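You operate a simulated robot arm through the tools that you are given. There is no shell and no other tool.

You run a simulated robot arm. Do the job below in one go: nothing can be reset, and whatever is moved stays where it is left.

JOB
Tighten feeder 6's loose hex screw with the grey spanner.
Fine: stop the bowl first; spanner back; set the bowl knob to 2 and restart the bowl.

The check looks at the end state, three seconds after you hand in, the way a careful person would. Anything else that was tipped, shoved, dropped, spilled or broken makes it a failure.

ROBOT AND FRAMES
A 7-joint arm with a two-finger parallel gripper, fixed in place. Base frame: the origin is at the foot of the arm, x ahead of it, y to its left, z up. Lengths are in mm, angles in degrees, forces in N, time in s.
With the tool pointing down near the work surface it reaches from about 180 to 740 mm from the base axis. Its first joint turns from -166.0 to 166.0 degrees. Payload 1.57 kg.
The TCP is the grasp point between the finger pads, 30 mm short of the fingertips. In the tool frame z runs along the fingers and y along their closing line. Largest opening 110 mm; finger width 24, thickness 12; the body of the gripper, 48 by 112 mm, starts 78 mm behind the TCP.
Orientation is that of the tool frame in the base frame, as a unit quaternion [x, y, z, w]. With the fingers straight down and closing along the base's y, the tool's x points along the base's -x, its y along +y and its z along -z.

CONTROLS
- The arm moves only by the tool drive_tool. Its argument "motion" is a list of rows, each a list of 3 entries, a list of its own where there are three numbers: the turn, a rotation vector about the tool's x, y, z in degrees, then the shift along the tool's x, y, z in mm, then the closure, from 0 (fully open) to 1 (shut). In form: [[[ax, ay, az], [dx, dy, dz], gripper], ...]. A call has 1 to 20 rows; each row is the pose to reach, as a shift and turn from the pose commanded when the call began, along the tool's axes at that moment. Rows are played at 5 a second. More than 50 mm and 8.6 degrees between two rows, or a gripper value outside its range, and nothing of the call is played. Where a pose cannot be reached the arm comes as near as it can. A force on the tool above 90 N (or 10 N above the force at the start of the call, whichever is more), or a blocked arm, ends the call early, and 0.2 s more pass. Each finger travels about 45 mm/s and halts on what it meets, pressing with about 27 N; the grip force reading is that of the motor and also rises with nothing between the fingers. The clock runs only during rows and for 0.2 s after the last one: add rows that repeat a pose to give the fingers time. It gives the time, the measured TCP pose, the force on the tool (base axes), the opening and the grip force at its end, in the units of the frame above (readings bear some noise), with the torque about the TCP (base axes, N m) and any sound that the robot's microphone picked up, and new pictures: "show" is both (left out), scene, wrist or none.
- Cameras (640 x 400 px; columns grow to the right, rows downward): "scene" is fixed at [400, -649.3, 1431.7]; the picture's right is [0.96, -0.30, 0.00], its down [-0.13, -0.43, -0.89] and it looks along [0.26, 0.85, -0.45] (base axes); focal length 352 px, centre (320, 200). "wrist" rides on the gripper at [70, 16, -141] in the tool frame; the picture's right is [-0.23, 0.97, 0.00], its down [-0.86, -0.20, -0.48] and it looks along [-0.47, -0.11, 0.88] (tool axes); focal length 222 px, centre (320, 200). There is no depth. A picture from a camera that has moved, and an enlarged one, comes with that camera's place and axes in the base frame and with its lens.
- slide_trunk(by): slides the trunk up (or, below 0, down) by that many mm; the arm rides with it, the base frame stays. It gives what a move gives, with no picture.
- zoom(camera, box): a new picture of the part [left, top, right, bottom] of that camera's present view, enlarged. No time passes.
- finish_job(): hands the job in; it is judged then, once.

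Nothing tells you positions but the pictures and the camera data. Unless the task says otherwise, let go and move clear before handing in.

The tools are called after ">>>" by a JSON object that holds its "name" and its "arguments". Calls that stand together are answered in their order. drive_tool: Moves the arm, as the interface text tells. Its arguments: {"type":"object","properties":{"motion":{"type":"array"},"show":{"type":"string","enum":["both","scene","wrist","none"]}},"required":["motion"]} The other tools are called the same way: slide_trunk (by) slides the trunk up or down; zoom (camera, box) takes an enlarged picture of a part of a camera's view; finish_job () hands the job in.

At the start:

```text
t: 0.0
tcp_pos: [458.4, 85.2, 1211.5]
tool_rot: [0.001, 1.0, 0.0, 0.001]
force: [-0.1, -0.3, -0.1]
wrist_torque: [0.02, 0.02, 0.0]
width: 109.9
gripper_force: 0.1
trunk travel left (down, up): [-500.0, 90.0]
```

scene: 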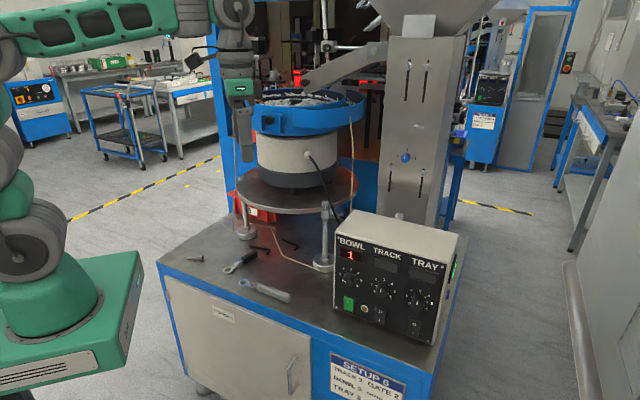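
wrist: 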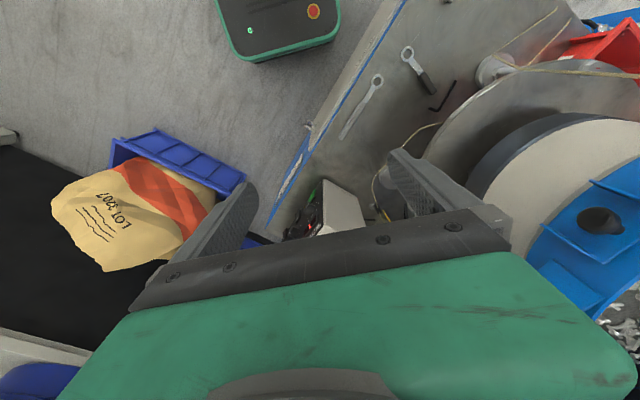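

I see a bowl feeder on a cabinet, a control box with BOWL/TRACK/TRAY knobs, and two spanners lying on the bench. I'll zoom in for detail before moving anything.

>>> {"name": "zoom", "arguments": {"camera": "scene", "box": [320, 200, 480, 300]}}

>>> {"name": "zoom", "arguments": {"camera": "scene", "box": [320, 300, 480, 400]}}

>>> {"name": "zoom", "arguments": {"camera": "scene", "box": [160, 200, 352, 320]}}

>>> {"name": "zoom", "arguments": {"camera": "scene", "box": [224, 70, 384, 170]}}

>>> {"name": "zoom", "arguments": {"camera": "scene", "box": [360, 20, 520, 220]}}

>>> {"name": "zoom", "arguments": {"camera": "wrist", "box": [260, 20, 500, 240]}}

```text
4.00 times, centred on (400, 250) of scene
camera zoom: at [400.0, -649.3, 1431.7], right [0.96, -0.3, 0.0], down [-0.13, -0.43, -0.89], along [0.26, 0.85, -0.45], focal length 1407 px, centre (0, 0)
```

zoom: 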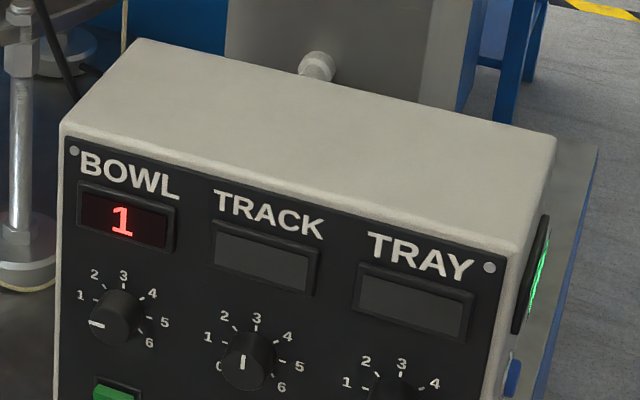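

```text
4.00 times, centred on (400, 350) of scene
camera zoom: at [400.0, -649.3, 1431.7], right [0.96, -0.3, 0.0], down [-0.13, -0.43, -0.89], along [0.26, 0.85, -0.45], focal length 1407 px, centre (0, -400)
```

zoom: 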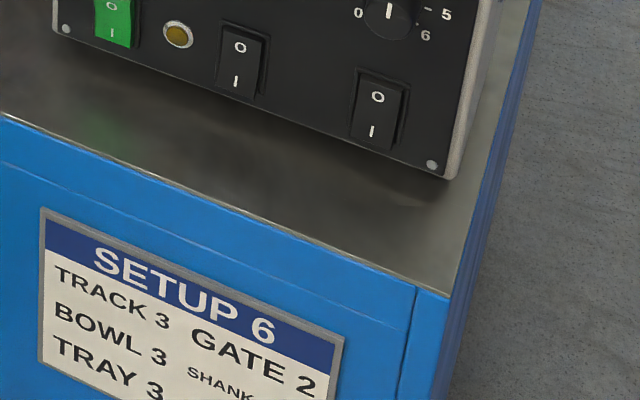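

```text
3.33 times, centred on (256, 260) of scene
camera zoom: at [400.0, -649.3, 1431.7], right [0.96, -0.3, 0.0], down [-0.13, -0.43, -0.89], along [0.26, 0.85, -0.45], focal length 1173 px, centre (533, 0)
```

zoom: 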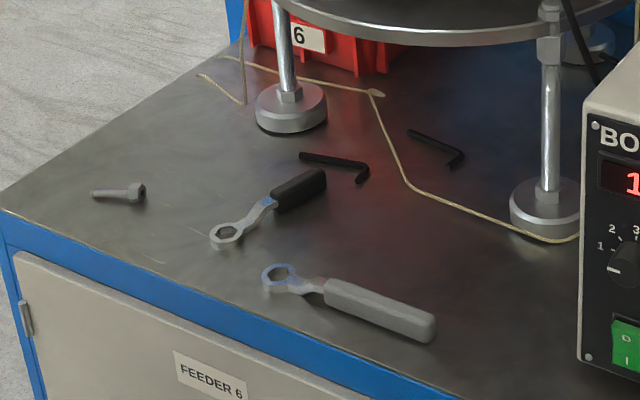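

```text
4.00 times, centred on (304, 120) of scene
camera zoom: at [400.0, -649.3, 1431.7], right [0.96, -0.3, 0.0], down [-0.13, -0.43, -0.89], along [0.26, 0.85, -0.45], focal length 1407 px, centre (384, 520)
```

zoom: 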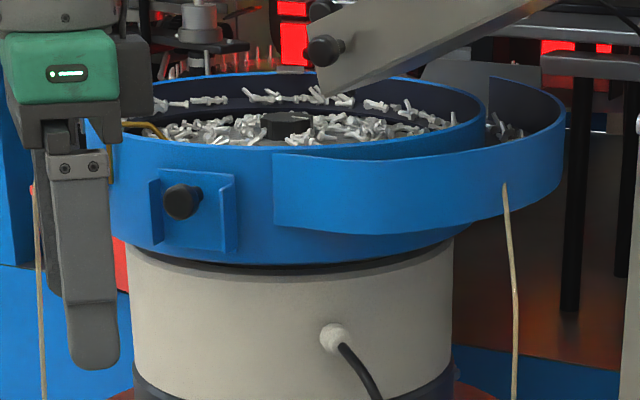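

```text
2.00 times, centred on (440, 120) of scene
camera zoom: at [400.0, -649.3, 1431.7], right [0.96, -0.3, 0.0], down [-0.13, -0.43, -0.89], along [0.26, 0.85, -0.45], focal length 704 px, centre (80, 360)
```

zoom: 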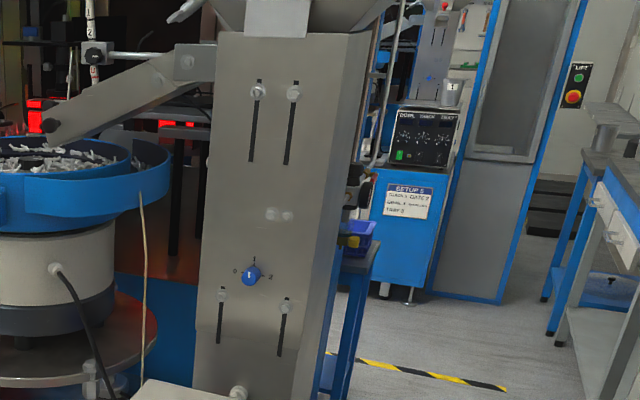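

```text
1.82 times, centred on (380, 130) of wrist
camera zoom: at [388.0, 103.3, 1352.6], right [0.23, 0.97, 0.0], down [0.86, -0.2, 0.48], along [0.47, -0.11, -0.88], focal length 404 px, centre (211, 327)
```

zoom: 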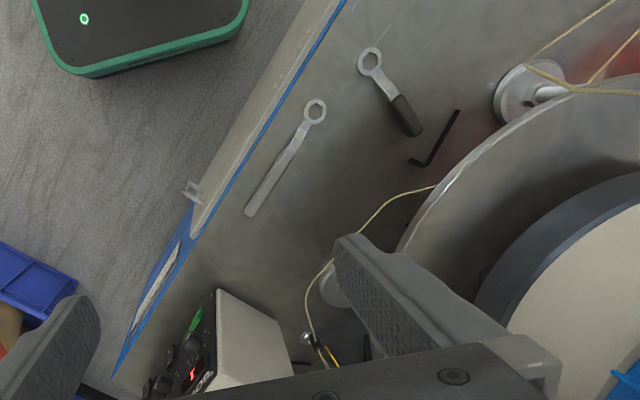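

The bowl shows 1 and its switch is lit green; the grey spanner is the one nearer the cabinet's front edge. I'll look closely for the loose screw on the tower, legs and bowl.

>>> {"name": "zoom", "arguments": {"camera": "scene", "box": [380, 40, 444, 80]}}

>>> {"name": "zoom", "arguments": {"camera": "scene", "box": [376, 140, 456, 190]}}

>>> {"name": "zoom", "arguments": {"camera": "scene", "box": [376, 190, 456, 240]}}

>>> {"name": "zoom", "arguments": {"camera": "scene", "box": [225, 190, 385, 290]}}

>>> {"name": "zoom", "arguments": {"camera": "wrist", "box": [280, 160, 400, 240]}}

>>> {"name": "zoom", "arguments": {"camera": "wrist", "box": [440, 0, 640, 125]}}

>>> {"name": "zoom", "arguments": {"camera": "scene", "box": [330, 260, 450, 345]}}

```text
10.00 times, centred on (412, 60) of scene
camera zoom: at [400.0, -649.3, 1431.7], right [0.96, -0.3, 0.0], down [-0.13, -0.43, -0.89], along [0.26, 0.85, -0.45], focal length 3518 px, centre (-600, 1600)
```

zoom: 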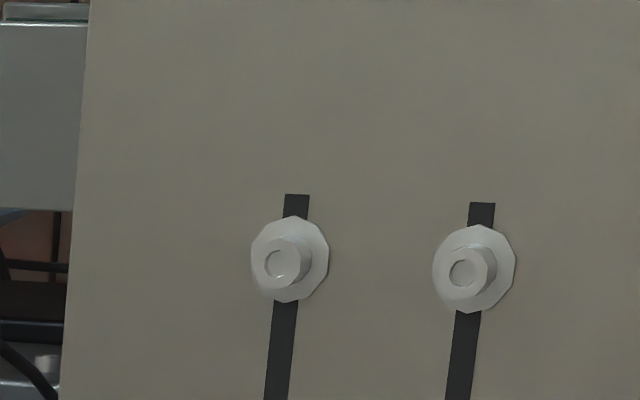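

```text
8.00 times, centred on (416, 165) of scene
camera zoom: at [400.0, -649.3, 1431.7], right [0.96, -0.3, 0.0], down [-0.13, -0.43, -0.89], along [0.26, 0.85, -0.45], focal length 2815 px, centre (-448, 480)
```

zoom: 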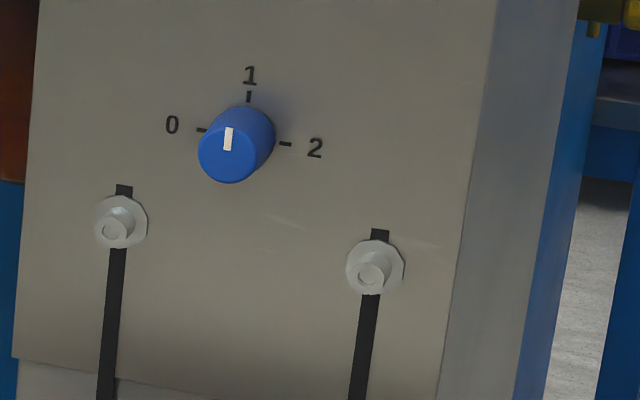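

```text
8.00 times, centred on (416, 215) of scene
camera zoom: at [400.0, -649.3, 1431.7], right [0.96, -0.3, 0.0], down [-0.13, -0.43, -0.89], along [0.26, 0.85, -0.45], focal length 2815 px, centre (-448, 80)
```

zoom: 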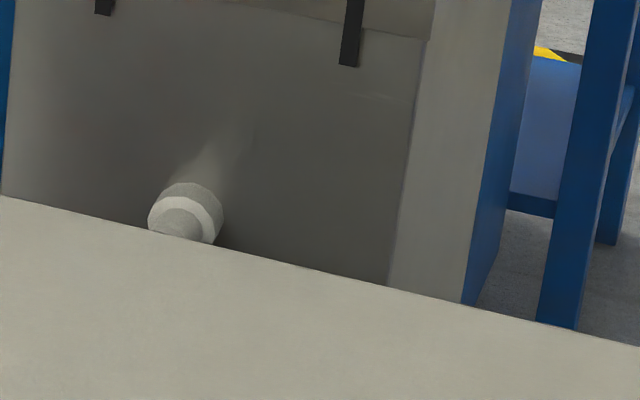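

```text
4.00 times, centred on (305, 240) of scene
camera zoom: at [400.0, -649.3, 1431.7], right [0.96, -0.3, 0.0], down [-0.13, -0.43, -0.89], along [0.26, 0.85, -0.45], focal length 1407 px, centre (380, 40)
```

zoom: 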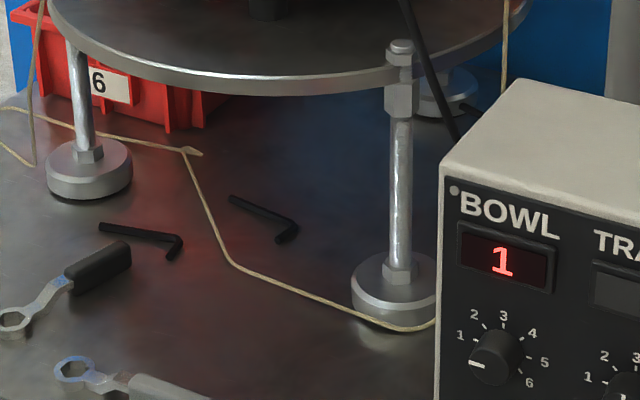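

```text
5.00 times, centred on (340, 200) of wrist
camera zoom: at [388.0, 103.3, 1352.6], right [0.23, 0.97, 0.0], down [0.86, -0.2, 0.48], along [0.47, -0.11, -0.88], focal length 1111 px, centre (220, 200)
```

zoom: 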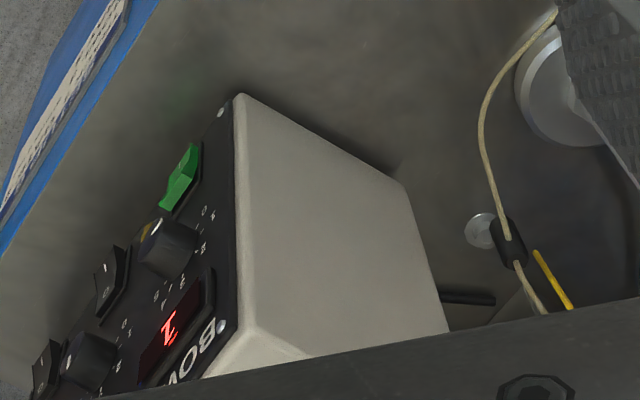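

```text
3.20 times, centred on (540, 62) of wrist
camera zoom: at [388.0, 103.3, 1352.6], right [0.23, 0.97, 0.0], down [0.86, -0.2, 0.48], along [0.47, -0.11, -0.88], focal length 711 px, centre (-384, 640)
```

zoom: 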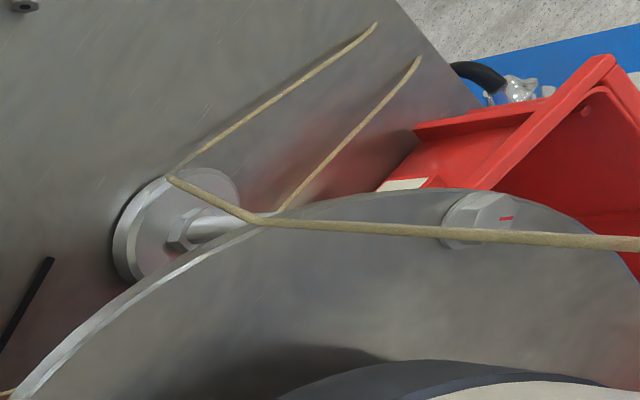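

```text
4.71 times, centred on (390, 302) of scene
camera zoom: at [400.0, -649.3, 1431.7], right [0.96, -0.3, 0.0], down [-0.13, -0.43, -0.89], along [0.26, 0.85, -0.45], focal length 1656 px, centre (-9, -282)
```

zoom: 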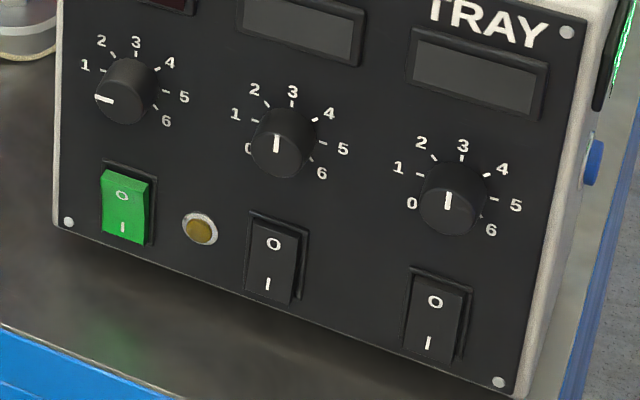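

>>> {"name": "zoom", "arguments": {"camera": "scene", "box": [305, 190, 345, 215]}}

>>> {"name": "zoom", "arguments": {"camera": "scene", "box": [230, 160, 374, 250]}}

>>> {"name": "zoom", "arguments": {"camera": "wrist", "box": [570, 50, 620, 81]}}

>>> {"name": "zoom", "arguments": {"camera": "wrist", "box": [400, 60, 640, 210]}}

>>> {"name": "zoom", "arguments": {"camera": "scene", "box": [300, 340, 420, 400]}}

>>> {"name": "zoom", "arguments": {"camera": "scene", "box": [205, 60, 285, 160]}}

```text
16.00 times, centred on (325, 202) of scene
camera zoom: at [400.0, -649.3, 1431.7], right [0.96, -0.3, 0.0], down [-0.13, -0.43, -0.89], along [0.26, 0.85, -0.45], focal length 5630 px, centre (240, 160)
```

zoom: 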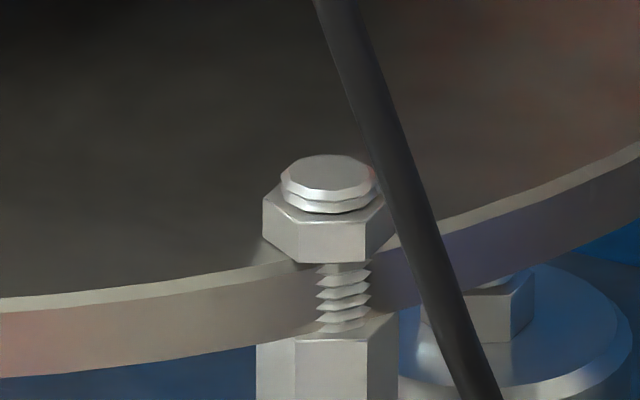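

```text
4.44 times, centred on (302, 205) of scene
camera zoom: at [400.0, -649.3, 1431.7], right [0.96, -0.3, 0.0], down [-0.13, -0.43, -0.89], along [0.26, 0.85, -0.45], focal length 1564 px, centre (400, 178)
```

zoom: 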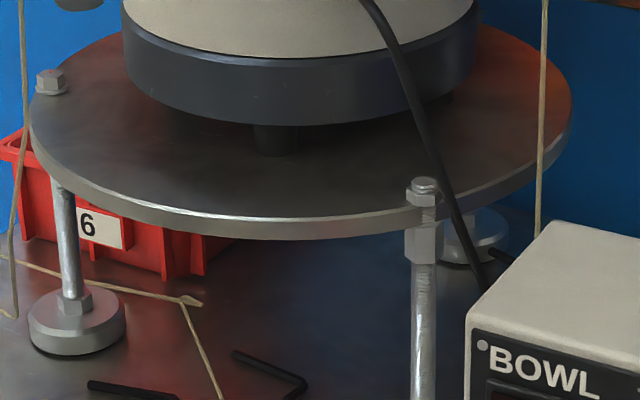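

```text
12.80 times, centred on (595, 66) of wrist
camera zoom: at [388.0, 103.3, 1352.6], right [0.23, 0.97, 0.0], down [0.86, -0.2, 0.48], along [0.47, -0.11, -0.88], focal length 2843 px, centre (-3200, 1922)
```

zoom: 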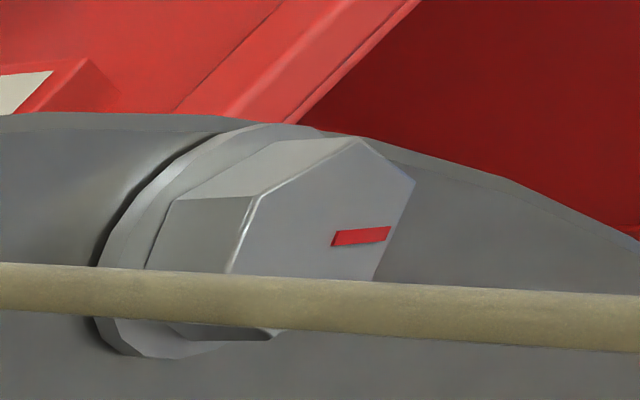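

```text
2.67 times, centred on (520, 135) of wrist
camera zoom: at [388.0, 103.3, 1352.6], right [0.23, 0.97, 0.0], down [0.86, -0.2, 0.48], along [0.47, -0.11, -0.88], focal length 592 px, centre (-213, 373)
```

zoom: 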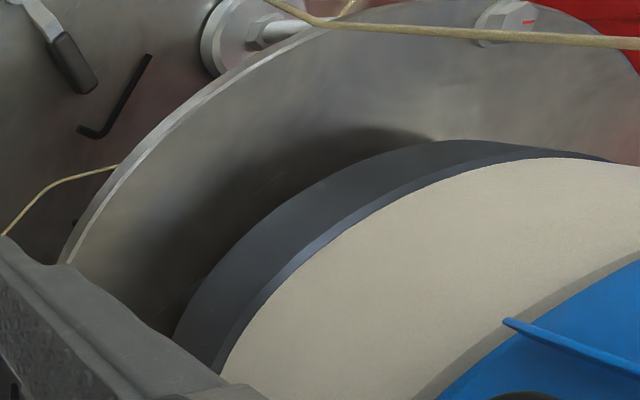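

```text
5.33 times, centred on (360, 370) of scene
camera zoom: at [400.0, -649.3, 1431.7], right [0.96, -0.3, 0.0], down [-0.13, -0.43, -0.89], along [0.26, 0.85, -0.45], focal length 1876 px, centre (107, -707)
```

zoom: 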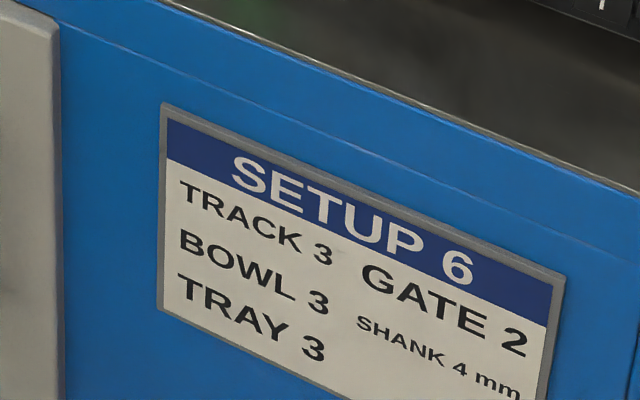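

```text
4.00 times, centred on (245, 110) of scene
camera zoom: at [400.0, -649.3, 1431.7], right [0.96, -0.3, 0.0], down [-0.13, -0.43, -0.89], along [0.26, 0.85, -0.45], focal length 1407 px, centre (620, 560)
```

zoom: 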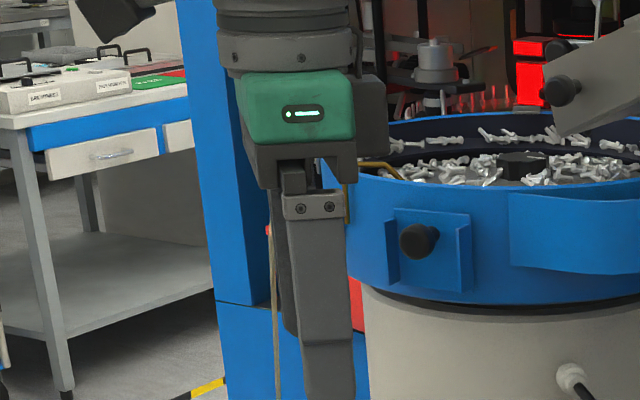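

Bench is at about z=705, running at 45° in front of the arm. The grey spanner's ring is near (429,244) and its handle end near (543,128). A red-marked hex head on the round plate is near (472,533,940), with a cord near it. I'll move the wrist camera over for a closer look, keeping well clear of everything.

>>> {"name": "drive_tool", "arguments": {"motion": [[[0, 0, 0], [10, 40, 3], 0], [[0, 0, 0], [20, 80, 6], 0], [[0, 0, 0], [30, 120, 9], 0], [[0, 0, 0], [40, 160, 12], 0], [[0, 0, 0], [50, 200, 15], 0], [[0, 0, 0], [60, 240, 18], 0], [[0, 0, 0], [70, 280, 21], 0], [[0, 0, 0], [80, 320, 24], 0], [[0, 0, 0], [90, 360, 27], 0], [[0, 0, 0], [103, 395, 31], 0]], "show": "both"}}

```text
t: 2.2
tcp_pos: [349.9, 483.5, 1178.6]
tool_rot: [0.0, 1.0, 0.0, 0.0]
force: [-0.1, -1.5, 0.1]
wrist_torque: [-0.01, 0.01, 0.01]
width: 110.2
gripper_force: 0.1
trunk travel left (down, up): [-500.0, 90.0]
camera wrist: at [279.9, 499.4, 1319.7], right [0.23, 0.97, 0.0], down [0.86, -0.2, 0.48], along [0.47, -0.11, -0.88], focal length 222 px, centre (320, 200)
```

scene: 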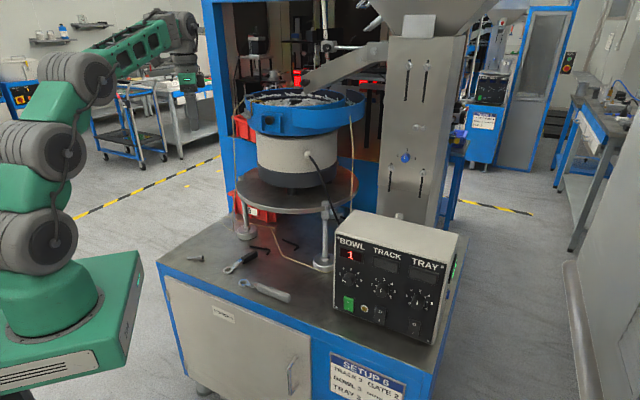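
wrist: 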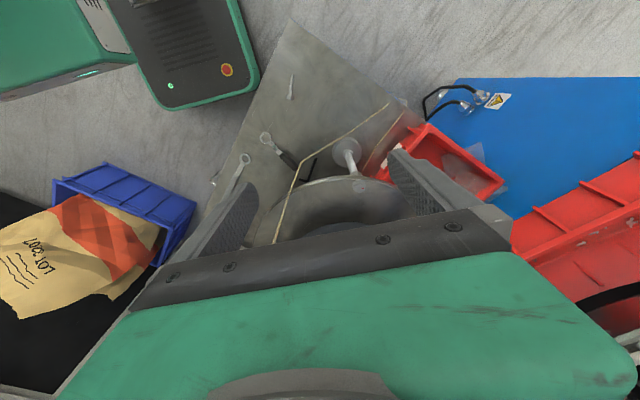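

>>> {"name": "zoom", "arguments": {"camera": "wrist", "box": [240, 90, 440, 215]}}

>>> {"name": "zoom", "arguments": {"camera": "wrist", "box": [320, 130, 400, 210]}}

>>> {"name": "zoom", "arguments": {"camera": "scene", "box": [215, 80, 375, 180]}}

>>> {"name": "zoom", "arguments": {"camera": "scene", "box": [225, 160, 289, 200]}}

>>> {"name": "zoom", "arguments": {"camera": "scene", "box": [325, 150, 373, 180]}}

```text
3.20 times, centred on (340, 152) of wrist
camera zoom: at [279.9, 499.4, 1319.7], right [0.23, 0.97, 0.0], down [0.86, -0.2, 0.48], along [0.47, -0.11, -0.88], focal length 711 px, centre (256, 352)
```

zoom: 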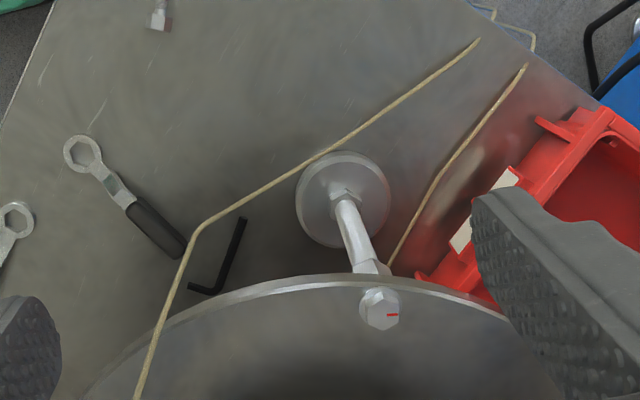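

```text
5.00 times, centred on (360, 170) of wrist
camera zoom: at [279.9, 499.4, 1319.7], right [0.23, 0.97, 0.0], down [0.86, -0.2, 0.48], along [0.47, -0.11, -0.88], focal length 1111 px, centre (120, 350)
```

zoom: 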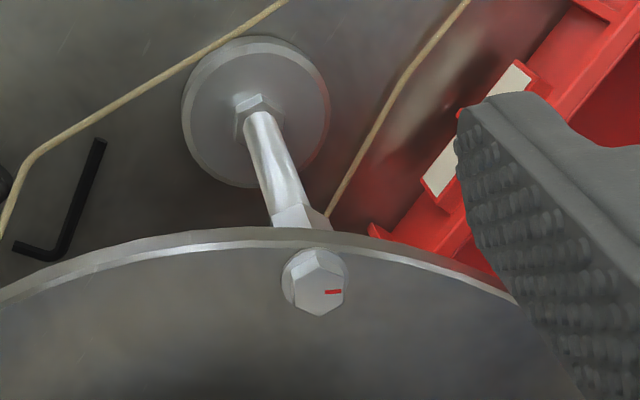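

```text
4.00 times, centred on (295, 130) of scene
camera zoom: at [400.0, -649.3, 1431.7], right [0.96, -0.3, 0.0], down [-0.13, -0.43, -0.89], along [0.26, 0.85, -0.45], focal length 1407 px, centre (420, 480)
```

zoom: 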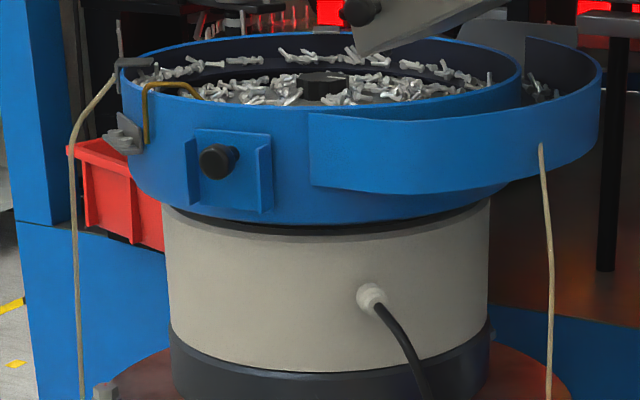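

```text
10.00 times, centred on (257, 180) of scene
camera zoom: at [400.0, -649.3, 1431.7], right [0.96, -0.3, 0.0], down [-0.13, -0.43, -0.89], along [0.26, 0.85, -0.45], focal length 3518 px, centre (950, 400)
```

zoom: 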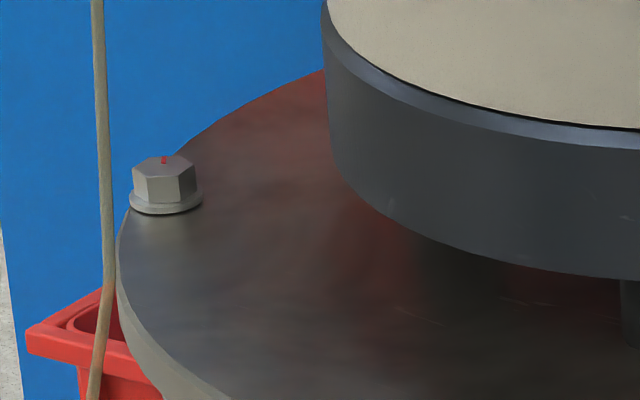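

```text
13.33 times, centred on (349, 165) of scene
camera zoom: at [400.0, -649.3, 1431.7], right [0.96, -0.3, 0.0], down [-0.13, -0.43, -0.89], along [0.26, 0.85, -0.45], focal length 4691 px, centre (-67, 667)
```

zoom: 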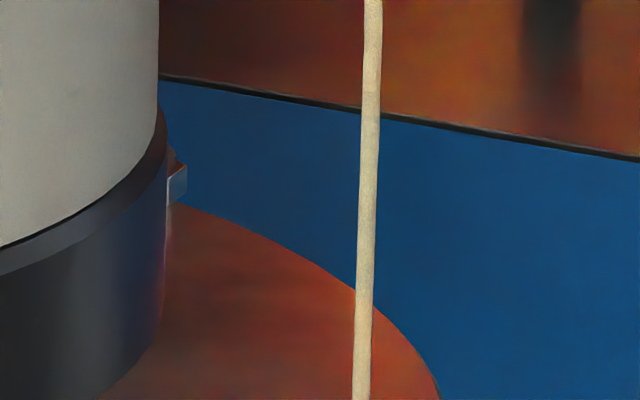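

Left plate screw is a flanged hex with a red stripe and sits flat. The front leg's screw near (697,266) shows bare thread, so I'll look at that one from the front with the tool tilted.

>>> {"name": "drive_tool", "arguments": {"motion": [[[-1.18, -2.84, -4.4], [-22, -32, 5], 0], [[-2.36, -5.69, -8.79], [-44, -64, 10], 0], [[-3.53, -8.53, -13.19], [-66, -96, 15], 0], [[-4.71, -11.38, -17.58], [-88, -128, 20], 0], [[-5.89, -14.22, -21.98], [-110, -160, 25], 0], [[-7.07, -17.06, -26.37], [-132, -192, 30], 0], [[-8.25, -19.91, -30.77], [-154, -224, 35], 0], [[-9.42, -22.75, -35.16], [-176, -256, 40], 0], [[-10.6, -25.6, -39.56], [-198, -288, 45], 0], [[-11.78, -28.44, -43.95], [-220.6, -320.2, 50.5], 0], [[-11.78, -28.44, -43.95], [-220.6, -320.2, 50.5], 0]], "show": "both"}}

```text
t: 4.6
tcp_pos: [576.9, 164.7, 1127.5]
tool_rot: [-0.37, 0.892, 0.099, 0.239]
force: [-0.6, -0.4, 0.2]
wrist_torque: [-0.01, 0.01, -0.02]
width: 109.9
gripper_force: 0.0
trunk travel left (down, up): [-500.0, 90.0]
camera wrist: at [471.3, 83.3, 1214.2], right [-0.55, 0.83, 0.11], down [0.49, 0.21, 0.84], along [0.67, 0.52, -0.53], focal length 222 px, centre (320, 200)
```

scene: 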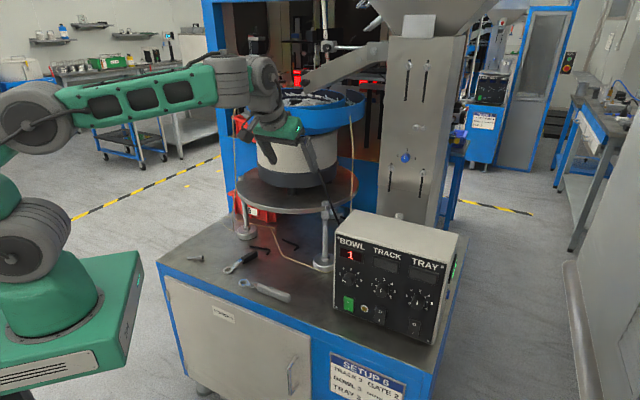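
wrist: 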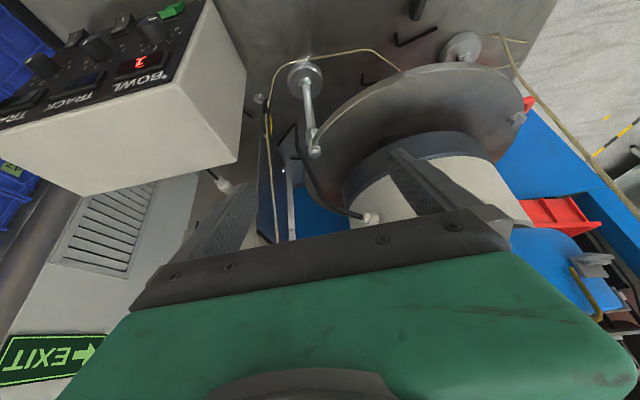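

>>> {"name": "zoom", "arguments": {"camera": "wrist", "box": [240, 110, 400, 210]}}

>>> {"name": "zoom", "arguments": {"camera": "wrist", "box": [295, 130, 335, 170]}}

>>> {"name": "zoom", "arguments": {"camera": "wrist", "box": [250, 50, 410, 150]}}

>>> {"name": "zoom", "arguments": {"camera": "wrist", "box": [0, 0, 240, 150]}}

>>> {"name": "zoom", "arguments": {"camera": "wrist", "box": [440, 30, 640, 155]}}

```text
4.00 times, centred on (320, 160) of wrist
camera zoom: at [471.3, 83.3, 1214.2], right [-0.55, 0.83, 0.11], down [0.49, 0.21, 0.84], along [0.67, 0.52, -0.53], focal length 888 px, centre (320, 360)
```

zoom: 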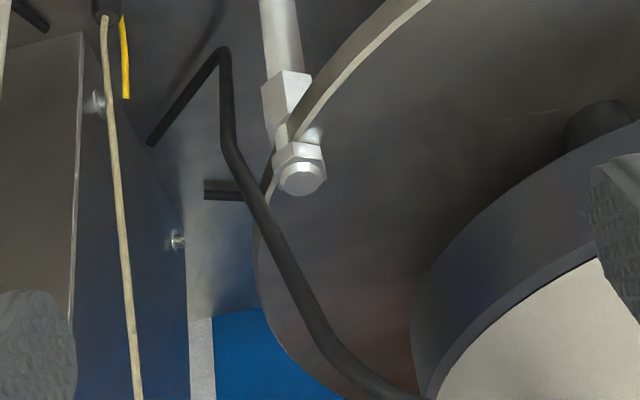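

```text
10.00 times, centred on (315, 150) of wrist
camera zoom: at [471.3, 83.3, 1214.2], right [-0.55, 0.83, 0.11], down [0.49, 0.21, 0.84], along [0.67, 0.52, -0.53], focal length 2221 px, centre (370, 700)
```

zoom: 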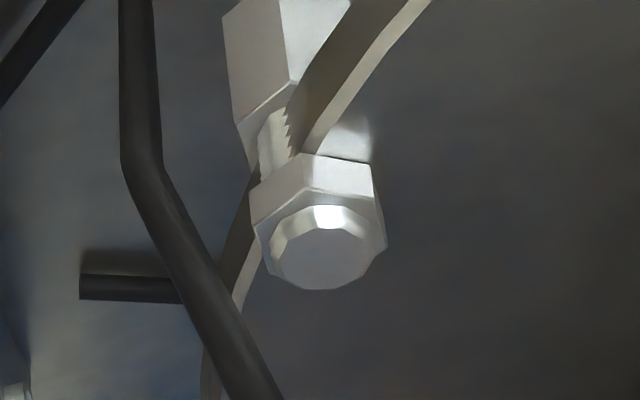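

```text
4.00 times, centred on (330, 100) of wrist
camera zoom: at [471.3, 83.3, 1214.2], right [-0.55, 0.83, 0.11], down [0.49, 0.21, 0.84], along [0.67, 0.52, -0.53], focal length 888 px, centre (280, 600)
```

zoom: 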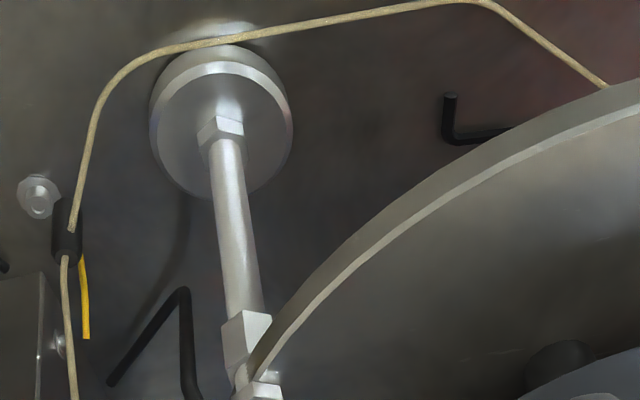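

```text
2.67 times, centred on (120, 75) of wrist
camera zoom: at [471.3, 83.3, 1214.2], right [-0.55, 0.83, 0.11], down [0.49, 0.21, 0.84], along [0.67, 0.52, -0.53], focal length 592 px, centre (853, 533)
```

zoom: 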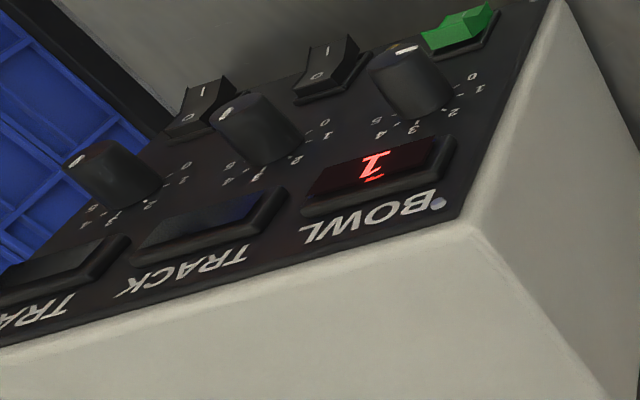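

```text
3.20 times, centred on (540, 92) of wrist
camera zoom: at [471.3, 83.3, 1214.2], right [-0.55, 0.83, 0.11], down [0.49, 0.21, 0.84], along [0.67, 0.52, -0.53], focal length 711 px, centre (-384, 544)
```

zoom: 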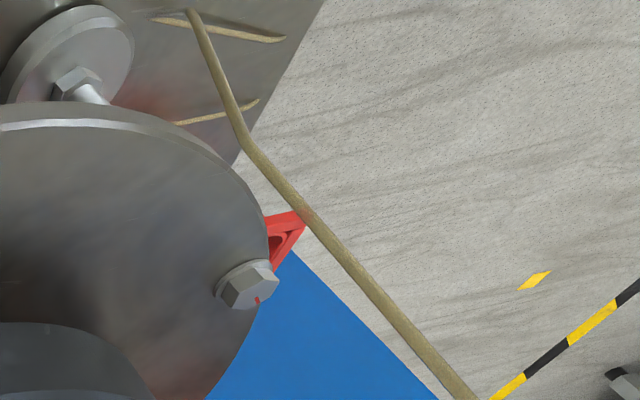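

The front one is a locknut on a stud in a notch of the plate, not a screw. The left plate screw at about (472,533,940) carries the red witness mark, so I'll take a closer look at it from the robot side.

>>> {"name": "drive_tool", "arguments": {"motion": [[[0, 0, 0], [-4, 38, 7], 0], [[0, 0, 0], [-8, 77, 15], 0], [[0, 0, 0], [-13, 115, 22], 0], [[0, 0, 0], [-17, 153, 30], 0], [[0, 0, 0], [-21, 192, 37], 0], [[0, 0, 0], [-25, 230, 45], 0], [[0, 0, 0], [-30, 268, 52], 0], [[0, 0, 0], [-34, 307, 60], 0], [[0, 0, 0], [-38, 345, 67], 0], [[0, 0, 0], [-38, 345, 67], 0]], "show": "both"}}

```text
t: 6.8
tcp_pos: [378.9, 449.6, 1089.8]
tool_rot: [-0.37, 0.893, 0.098, 0.239]
force: [-0.1, -0.3, -0.6]
wrist_torque: [-0.02, 0.0, 0.01]
width: 109.7
gripper_force: 0.0
trunk travel left (down, up): [-500.0, 90.0]
camera wrist: at [273.0, 369.1, 1177.6], right [-0.55, 0.83, 0.11], down [0.5, 0.21, 0.84], along [0.67, 0.52, -0.53], focal length 222 px, centre (320, 200)
```

scene: 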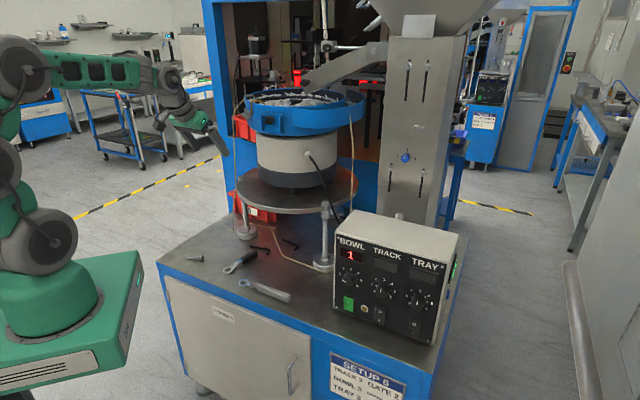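
wrist: 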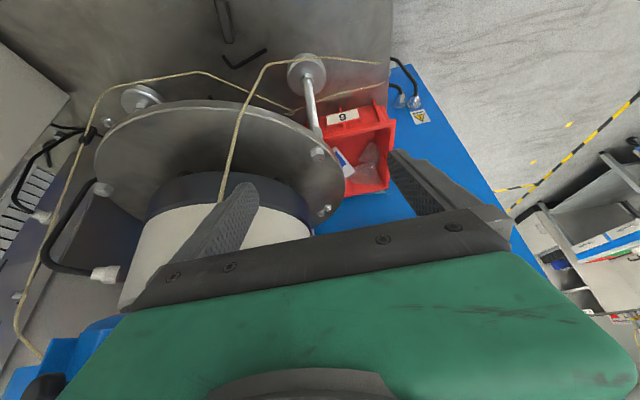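

>>> {"name": "zoom", "arguments": {"camera": "wrist", "box": [290, 130, 354, 170]}}

>>> {"name": "zoom", "arguments": {"camera": "wrist", "box": [302, 190, 350, 220]}}

>>> {"name": "zoom", "arguments": {"camera": "wrist", "box": [60, 70, 220, 230]}}

>>> {"name": "zoom", "arguments": {"camera": "wrist", "box": [220, 40, 420, 220]}}

>>> {"name": "zoom", "arguments": {"camera": "scene", "box": [225, 160, 265, 190]}}

```text
10.00 times, centred on (322, 150) of wrist
camera zoom: at [273.0, 369.1, 1177.6], right [-0.55, 0.83, 0.11], down [0.5, 0.21, 0.84], along [0.67, 0.52, -0.53], focal length 2221 px, centre (300, 700)
```

zoom: 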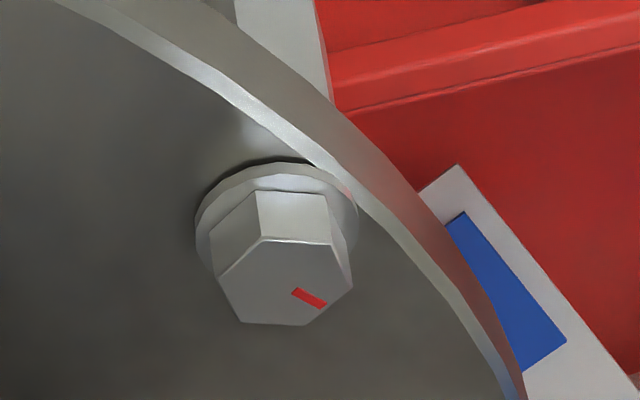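

```text
13.33 times, centred on (326, 205) of wrist
camera zoom: at [273.0, 369.1, 1177.6], right [-0.55, 0.83, 0.11], down [0.5, 0.21, 0.84], along [0.67, 0.52, -0.53], focal length 2962 px, centre (240, 133)
```

zoom: 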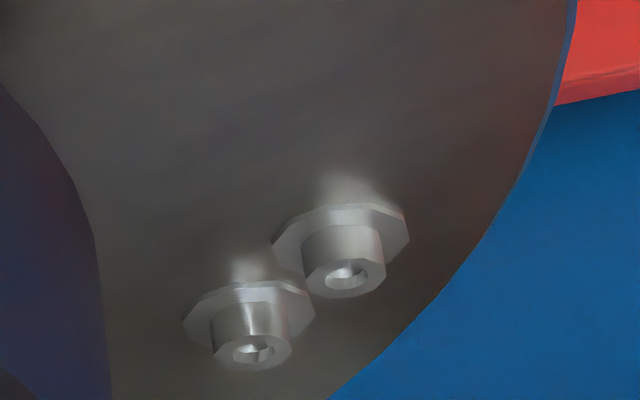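

```text
2.50 times, centred on (140, 150) of wrist
camera zoom: at [273.0, 369.1, 1177.6], right [-0.55, 0.83, 0.11], down [0.5, 0.21, 0.84], along [0.67, 0.52, -0.53], focal length 555 px, centre (770, 325)
```

zoom: 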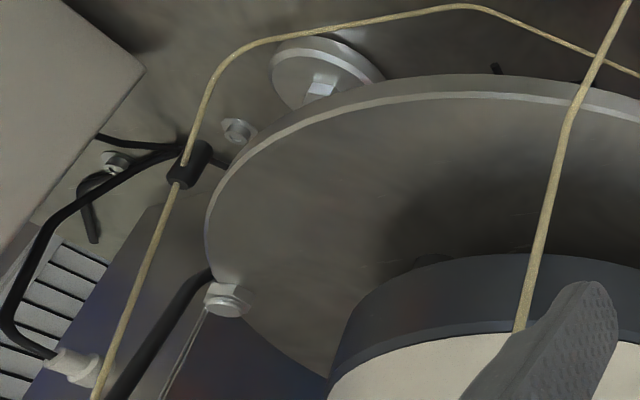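

```text
2.22 times, centred on (320, 130) of wrist
camera zoom: at [273.0, 369.1, 1177.6], right [-0.55, 0.83, 0.11], down [0.5, 0.21, 0.84], along [0.67, 0.52, -0.53], focal length 494 px, centre (320, 356)
```

zoom: 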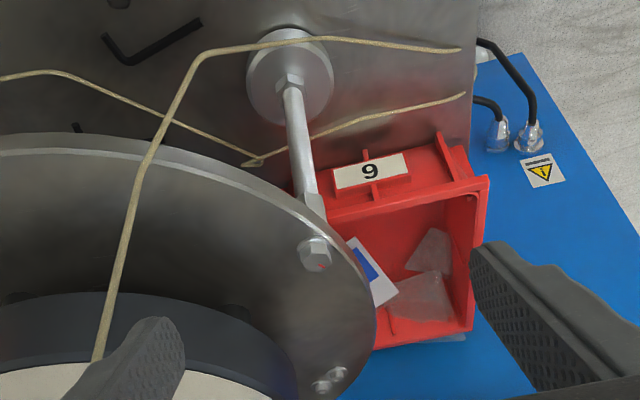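

```text
13.33 times, centred on (245, 175) of scene
camera zoom: at [400.0, -649.3, 1431.7], right [0.96, -0.3, 0.0], down [-0.13, -0.43, -0.89], along [0.26, 0.85, -0.45], focal length 4691 px, centre (1320, 533)
```

zoom: 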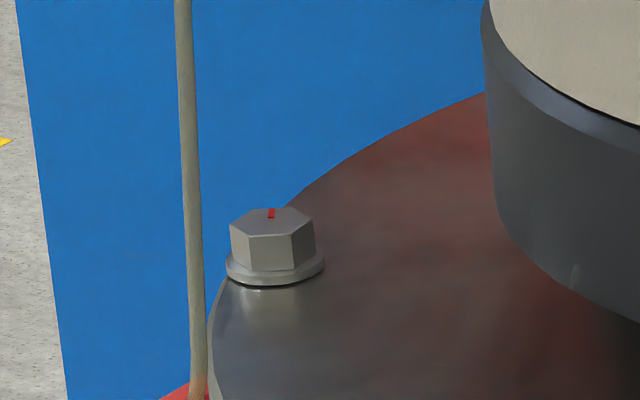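

The left screw is a hex head with a washer, standing slightly off the plate, so I take it as the loose one. A hose loops down on the robot side near (450,395) and must be avoided. First comes stopping the bowl, so I'll retreat from the hose and move to view the panel's BOWL switch and knob.

>>> {"name": "drive_tool", "arguments": {"motion": [[[0, 0, 0], [30.6, 1.9, -17.7], 0], [[0, 0, 0], [61.2, 3.8, -35.3], 0], [[0, 0, 0], [91.8, 5.7, -53], 0], [[0, -2, 0], [115.1, -32.3, -53.3], 0], [[0, -4, 0], [138.4, -70.3, -53.7], 0], [[0, -6, 0], [161.6, -108.3, -54], 0], [[0, -8, 0], [184.9, -146.3, -54.3], 0], [[0, -10, 0], [208.2, -184.3, -54.6], 0], [[0, -12, 0], [231.5, -222.3, -55], 0], [[0, -14, 0], [254.7, -260.3, -55.3], 0], [[0, -16, 0], [278, -298.3, -55.6], 0], [[0, -18.5, 0], [282.4, -331.9, -31.2], 0], [[0, -21, 0], [286.9, -365.5, -6.8], 0], [[0, -23.5, 0], [291.3, -399.1, 17.6], 0], [[0, -26, 0], [295.7, -432.7, 42], 0], [[0, -28, 0], [300.2, -466.3, 66.4], 0], [[0, -30, 0], [304.6, -499.9, 90.8], 0], [[0, -30, 0], [304.6, -499.9, 90.8], 0]], "show": "both"}}

```text
t: 8.7
tcp_pos: [305.5, 246.7, 1031.1]
tool_rot: [-0.484, 0.805, 0.18, 0.292]
force: [0.2, -0.3, -0.3]
wrist_torque: [-0.01, 0.02, 0.03]
width: 109.8
gripper_force: 0.1
trunk travel left (down, up): [-500.0, 90.0]
stopped in row 9: the arm was blocked; the commanded pose is now the measured one
camera wrist: at [223.7, 127.4, 1093.4], right [-0.78, 0.61, 0.15], down [0.34, 0.21, 0.92], along [0.53, 0.77, -0.37], focal length 222 px, centre (320, 200)
```

scene: 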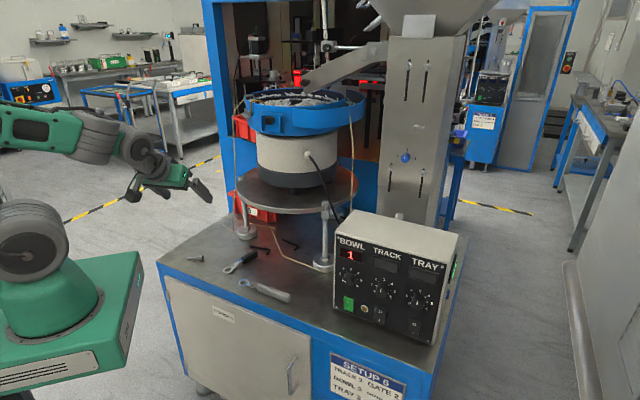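
wrist: 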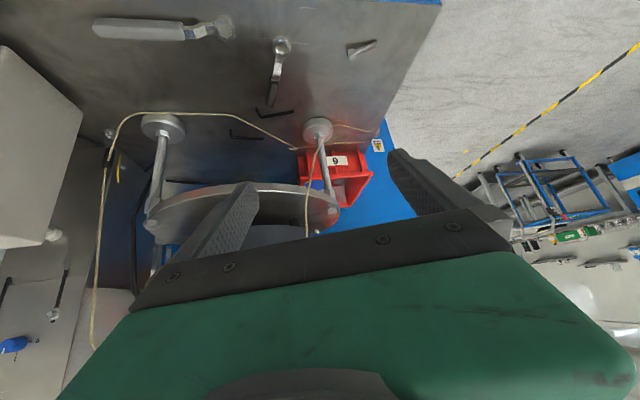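

The arm hit a joint limit when tilted so close to the base, but nothing was touched. I'll go back to a fingers-down pose at a more natural radius, then lower the trunk.

>>> {"name": "drive_tool", "arguments": {"motion": [[[0.91, 5.68, 2.33], [1.4, -25.4, -14.3], 0], [[1.83, 11.36, 4.67], [2.7, -50.9, -28.5], 0], [[2.74, 17.04, 7.0], [4.1, -76.3, -42.8], 0], [[3.66, 22.73, 9.33], [5.4, -101.7, -57.1], 0], [[4.57, 28.41, 11.66], [6.8, -127.1, -71.4], 0], [[5.49, 34.09, 14.0], [8.1, -152.6, -85.6], 0], [[6.4, 39.77, 16.33], [9.5, -178, -99.9], 0], [[6.4, 39.77, 16.33], [9.5, -178, -99.9], 0]], "show": "both"}}

```text
t: 10.5
tcp_pos: [429.3, 101.5, 1103.1]
tool_rot: [-0.383, 0.924, -0.001, 0.002]
force: [0.8, -0.6, 0.1]
wrist_torque: [0.01, -0.01, -0.03]
width: 110.0
gripper_force: 0.1
trunk travel left (down, up): [-500.0, 90.0]
camera wrist: at [366.3, 63.5, 1243.7], right [-0.53, 0.85, 0.0], down [0.74, 0.47, 0.48], along [0.41, 0.25, -0.88], focal length 222 px, centre (320, 200)
```

scene: 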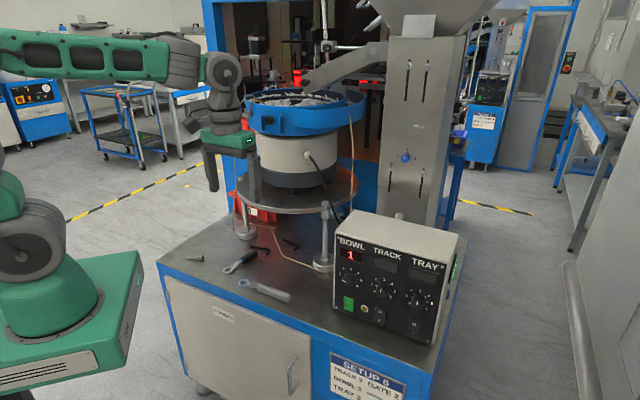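
wrist: 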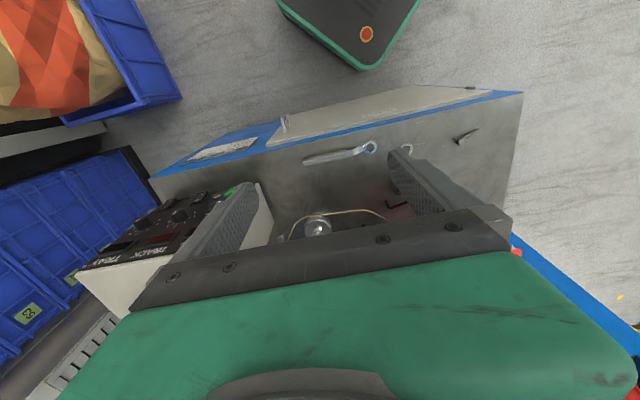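

Pose recovered. I'll lower the trunk by 250 mm; the gripper is over open space in front of the bench edge, so that is clear.

>>> {"name": "slide_trunk", "arguments": {"by": -250}}

```text
t: 13.1
tcp_pos: [427.9, 101.4, 852.9]
tool_rot: [-0.385, 0.923, -0.001, 0.002]
force: [-0.5, 0.3, -0.2]
wrist_torque: [-0.01, 0.02, 0.01]
width: 110.0
gripper_force: 0.0
trunk travel left (down, up): [-250.0, 340.0]
```

>>> {"name": "drive_tool", "arguments": {"motion": [[[0, -6, 0], [2.8, -21.2, -3], 0], [[0, -12, 0], [5.7, -42.4, -6], 0], [[0, -18, 0], [8.5, -63.6, -9], 0], [[0, -24, 0], [11.3, -84.8, -12], 0], [[0, -30, 0], [14.2, -106, -15], 0], [[0, -36, 0], [17, -127.2, -18], 0], [[0, -42, 0], [19.8, -148.4, -21], 0], [[0, -48, 0], [22.6, -169.6, -24], 0], [[0, -54, 0], [25.5, -190.8, -27], 0], [[0, -60, 0], [28.3, -212, -30], 0], [[0, -60, 0], [28.3, -212, -30], 0]], "show": "both"}}

```text
t: 15.5
tcp_pos: [558.4, -67.0, 885.2]
tool_rot: [-0.332, 0.799, 0.19, 0.464]
force: [0.3, -0.1, -0.1]
wrist_torque: [-0.01, 0.02, 0.02]
width: 109.8
gripper_force: 0.1
trunk travel left (down, up): [-250.0, 340.0]
camera wrist: at [436.4, -167.3, 893.1], right [-0.61, 0.77, 0.19], down [0.15, -0.13, 0.98], along [0.78, 0.63, -0.03], focal length 222 px, centre (320, 200)
```

scene: 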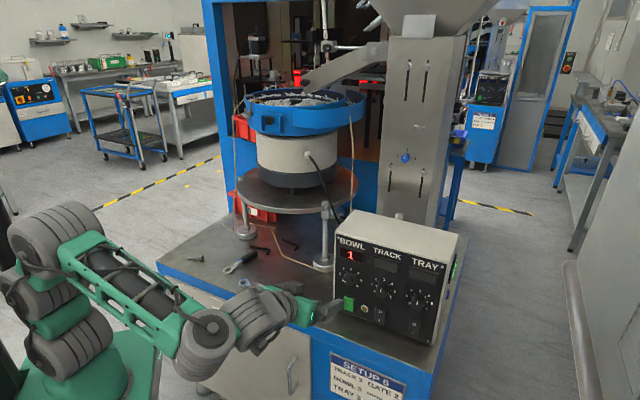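
wrist: 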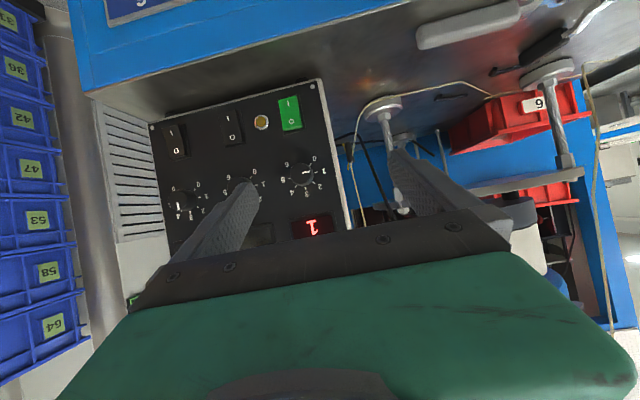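

>>> {"name": "zoom", "arguments": {"camera": "wrist", "box": [240, 80, 360, 205]}}

>>> {"name": "zoom", "arguments": {"camera": "wrist", "box": [140, 75, 360, 245]}}

>>> {"name": "zoom", "arguments": {"camera": "wrist", "box": [260, 90, 320, 130]}}

>>> {"name": "zoom", "arguments": {"camera": "scene", "box": [325, 255, 389, 320]}}

>>> {"name": "zoom", "arguments": {"camera": "scene", "box": [140, 240, 360, 400]}}

```text
3.20 times, centred on (300, 142) of wrist
camera zoom: at [436.4, -167.3, 893.1], right [-0.61, 0.77, 0.19], down [0.15, -0.13, 0.98], along [0.78, 0.63, -0.03], focal length 711 px, centre (384, 384)
```

zoom: 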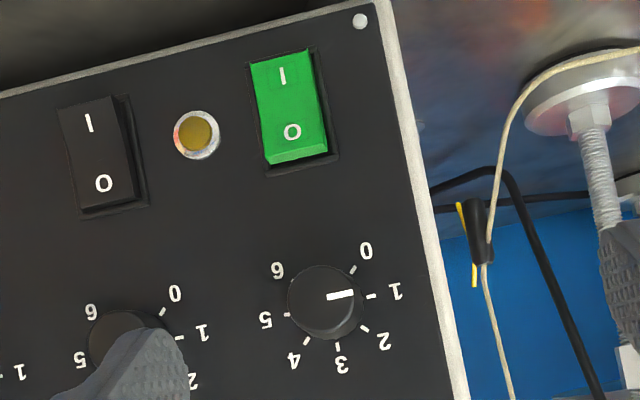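

```text
2.35 times, centred on (250, 160) of wrist
camera zoom: at [436.4, -167.3, 893.1], right [-0.61, 0.77, 0.19], down [0.15, -0.13, 0.98], along [0.78, 0.63, -0.03], focal length 523 px, centre (485, 294)
```

zoom: 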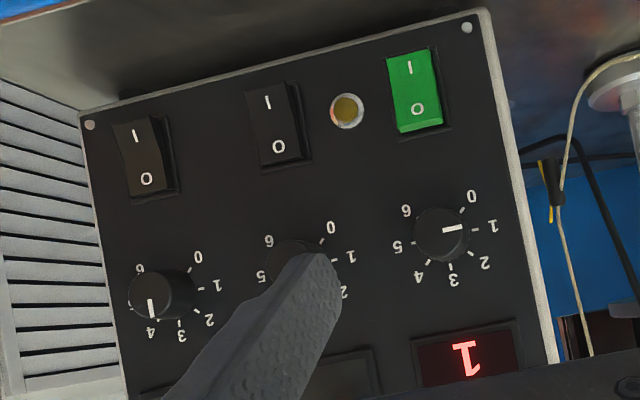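

```text
10.00 times, centred on (290, 110) of wrist
camera zoom: at [436.4, -167.3, 893.1], right [-0.61, 0.77, 0.19], down [0.15, -0.13, 0.98], along [0.78, 0.63, -0.03], focal length 2221 px, centre (620, 1100)
```

zoom: 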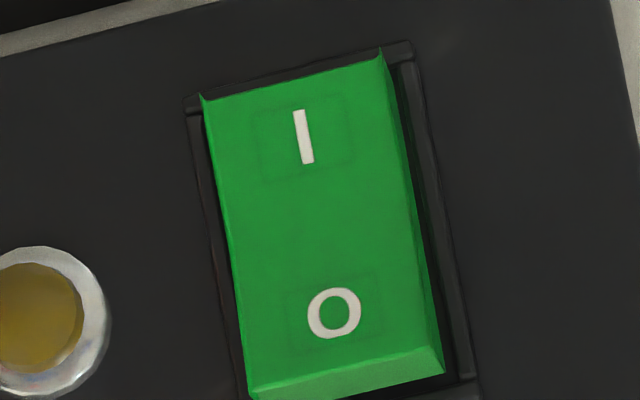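

```text
6.15 times, centred on (357, 288) of scene
camera zoom: at [400.0, -649.3, 1431.7], right [0.96, -0.3, 0.0], down [-0.13, -0.43, -0.89], along [0.26, 0.85, -0.45], focal length 2165 px, centre (92, -338)
```

zoom: 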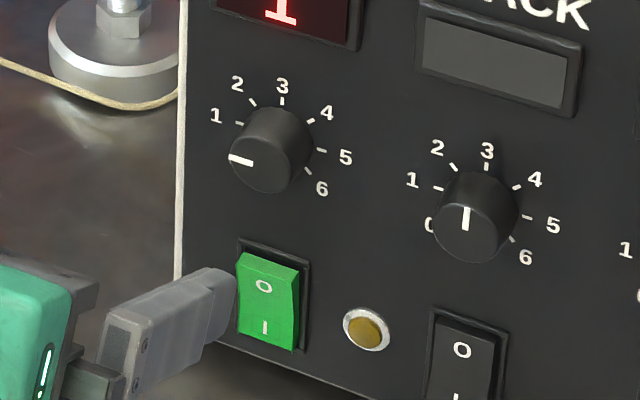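

```text
2.50 times, centred on (250, 320) of scene
camera zoom: at [400.0, -649.3, 1431.7], right [0.96, -0.3, 0.0], down [-0.13, -0.43, -0.89], along [0.26, 0.85, -0.45], focal length 880 px, centre (495, -100)
```

zoom: 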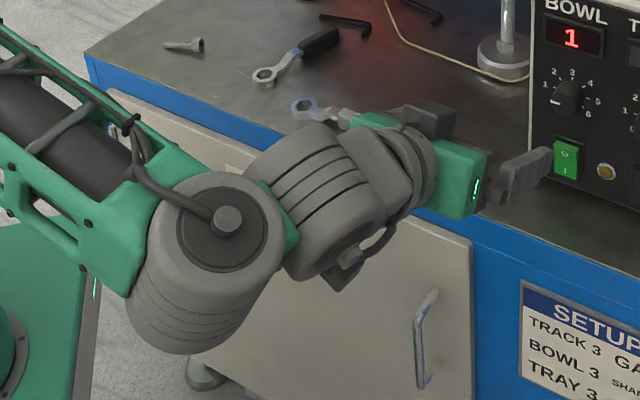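

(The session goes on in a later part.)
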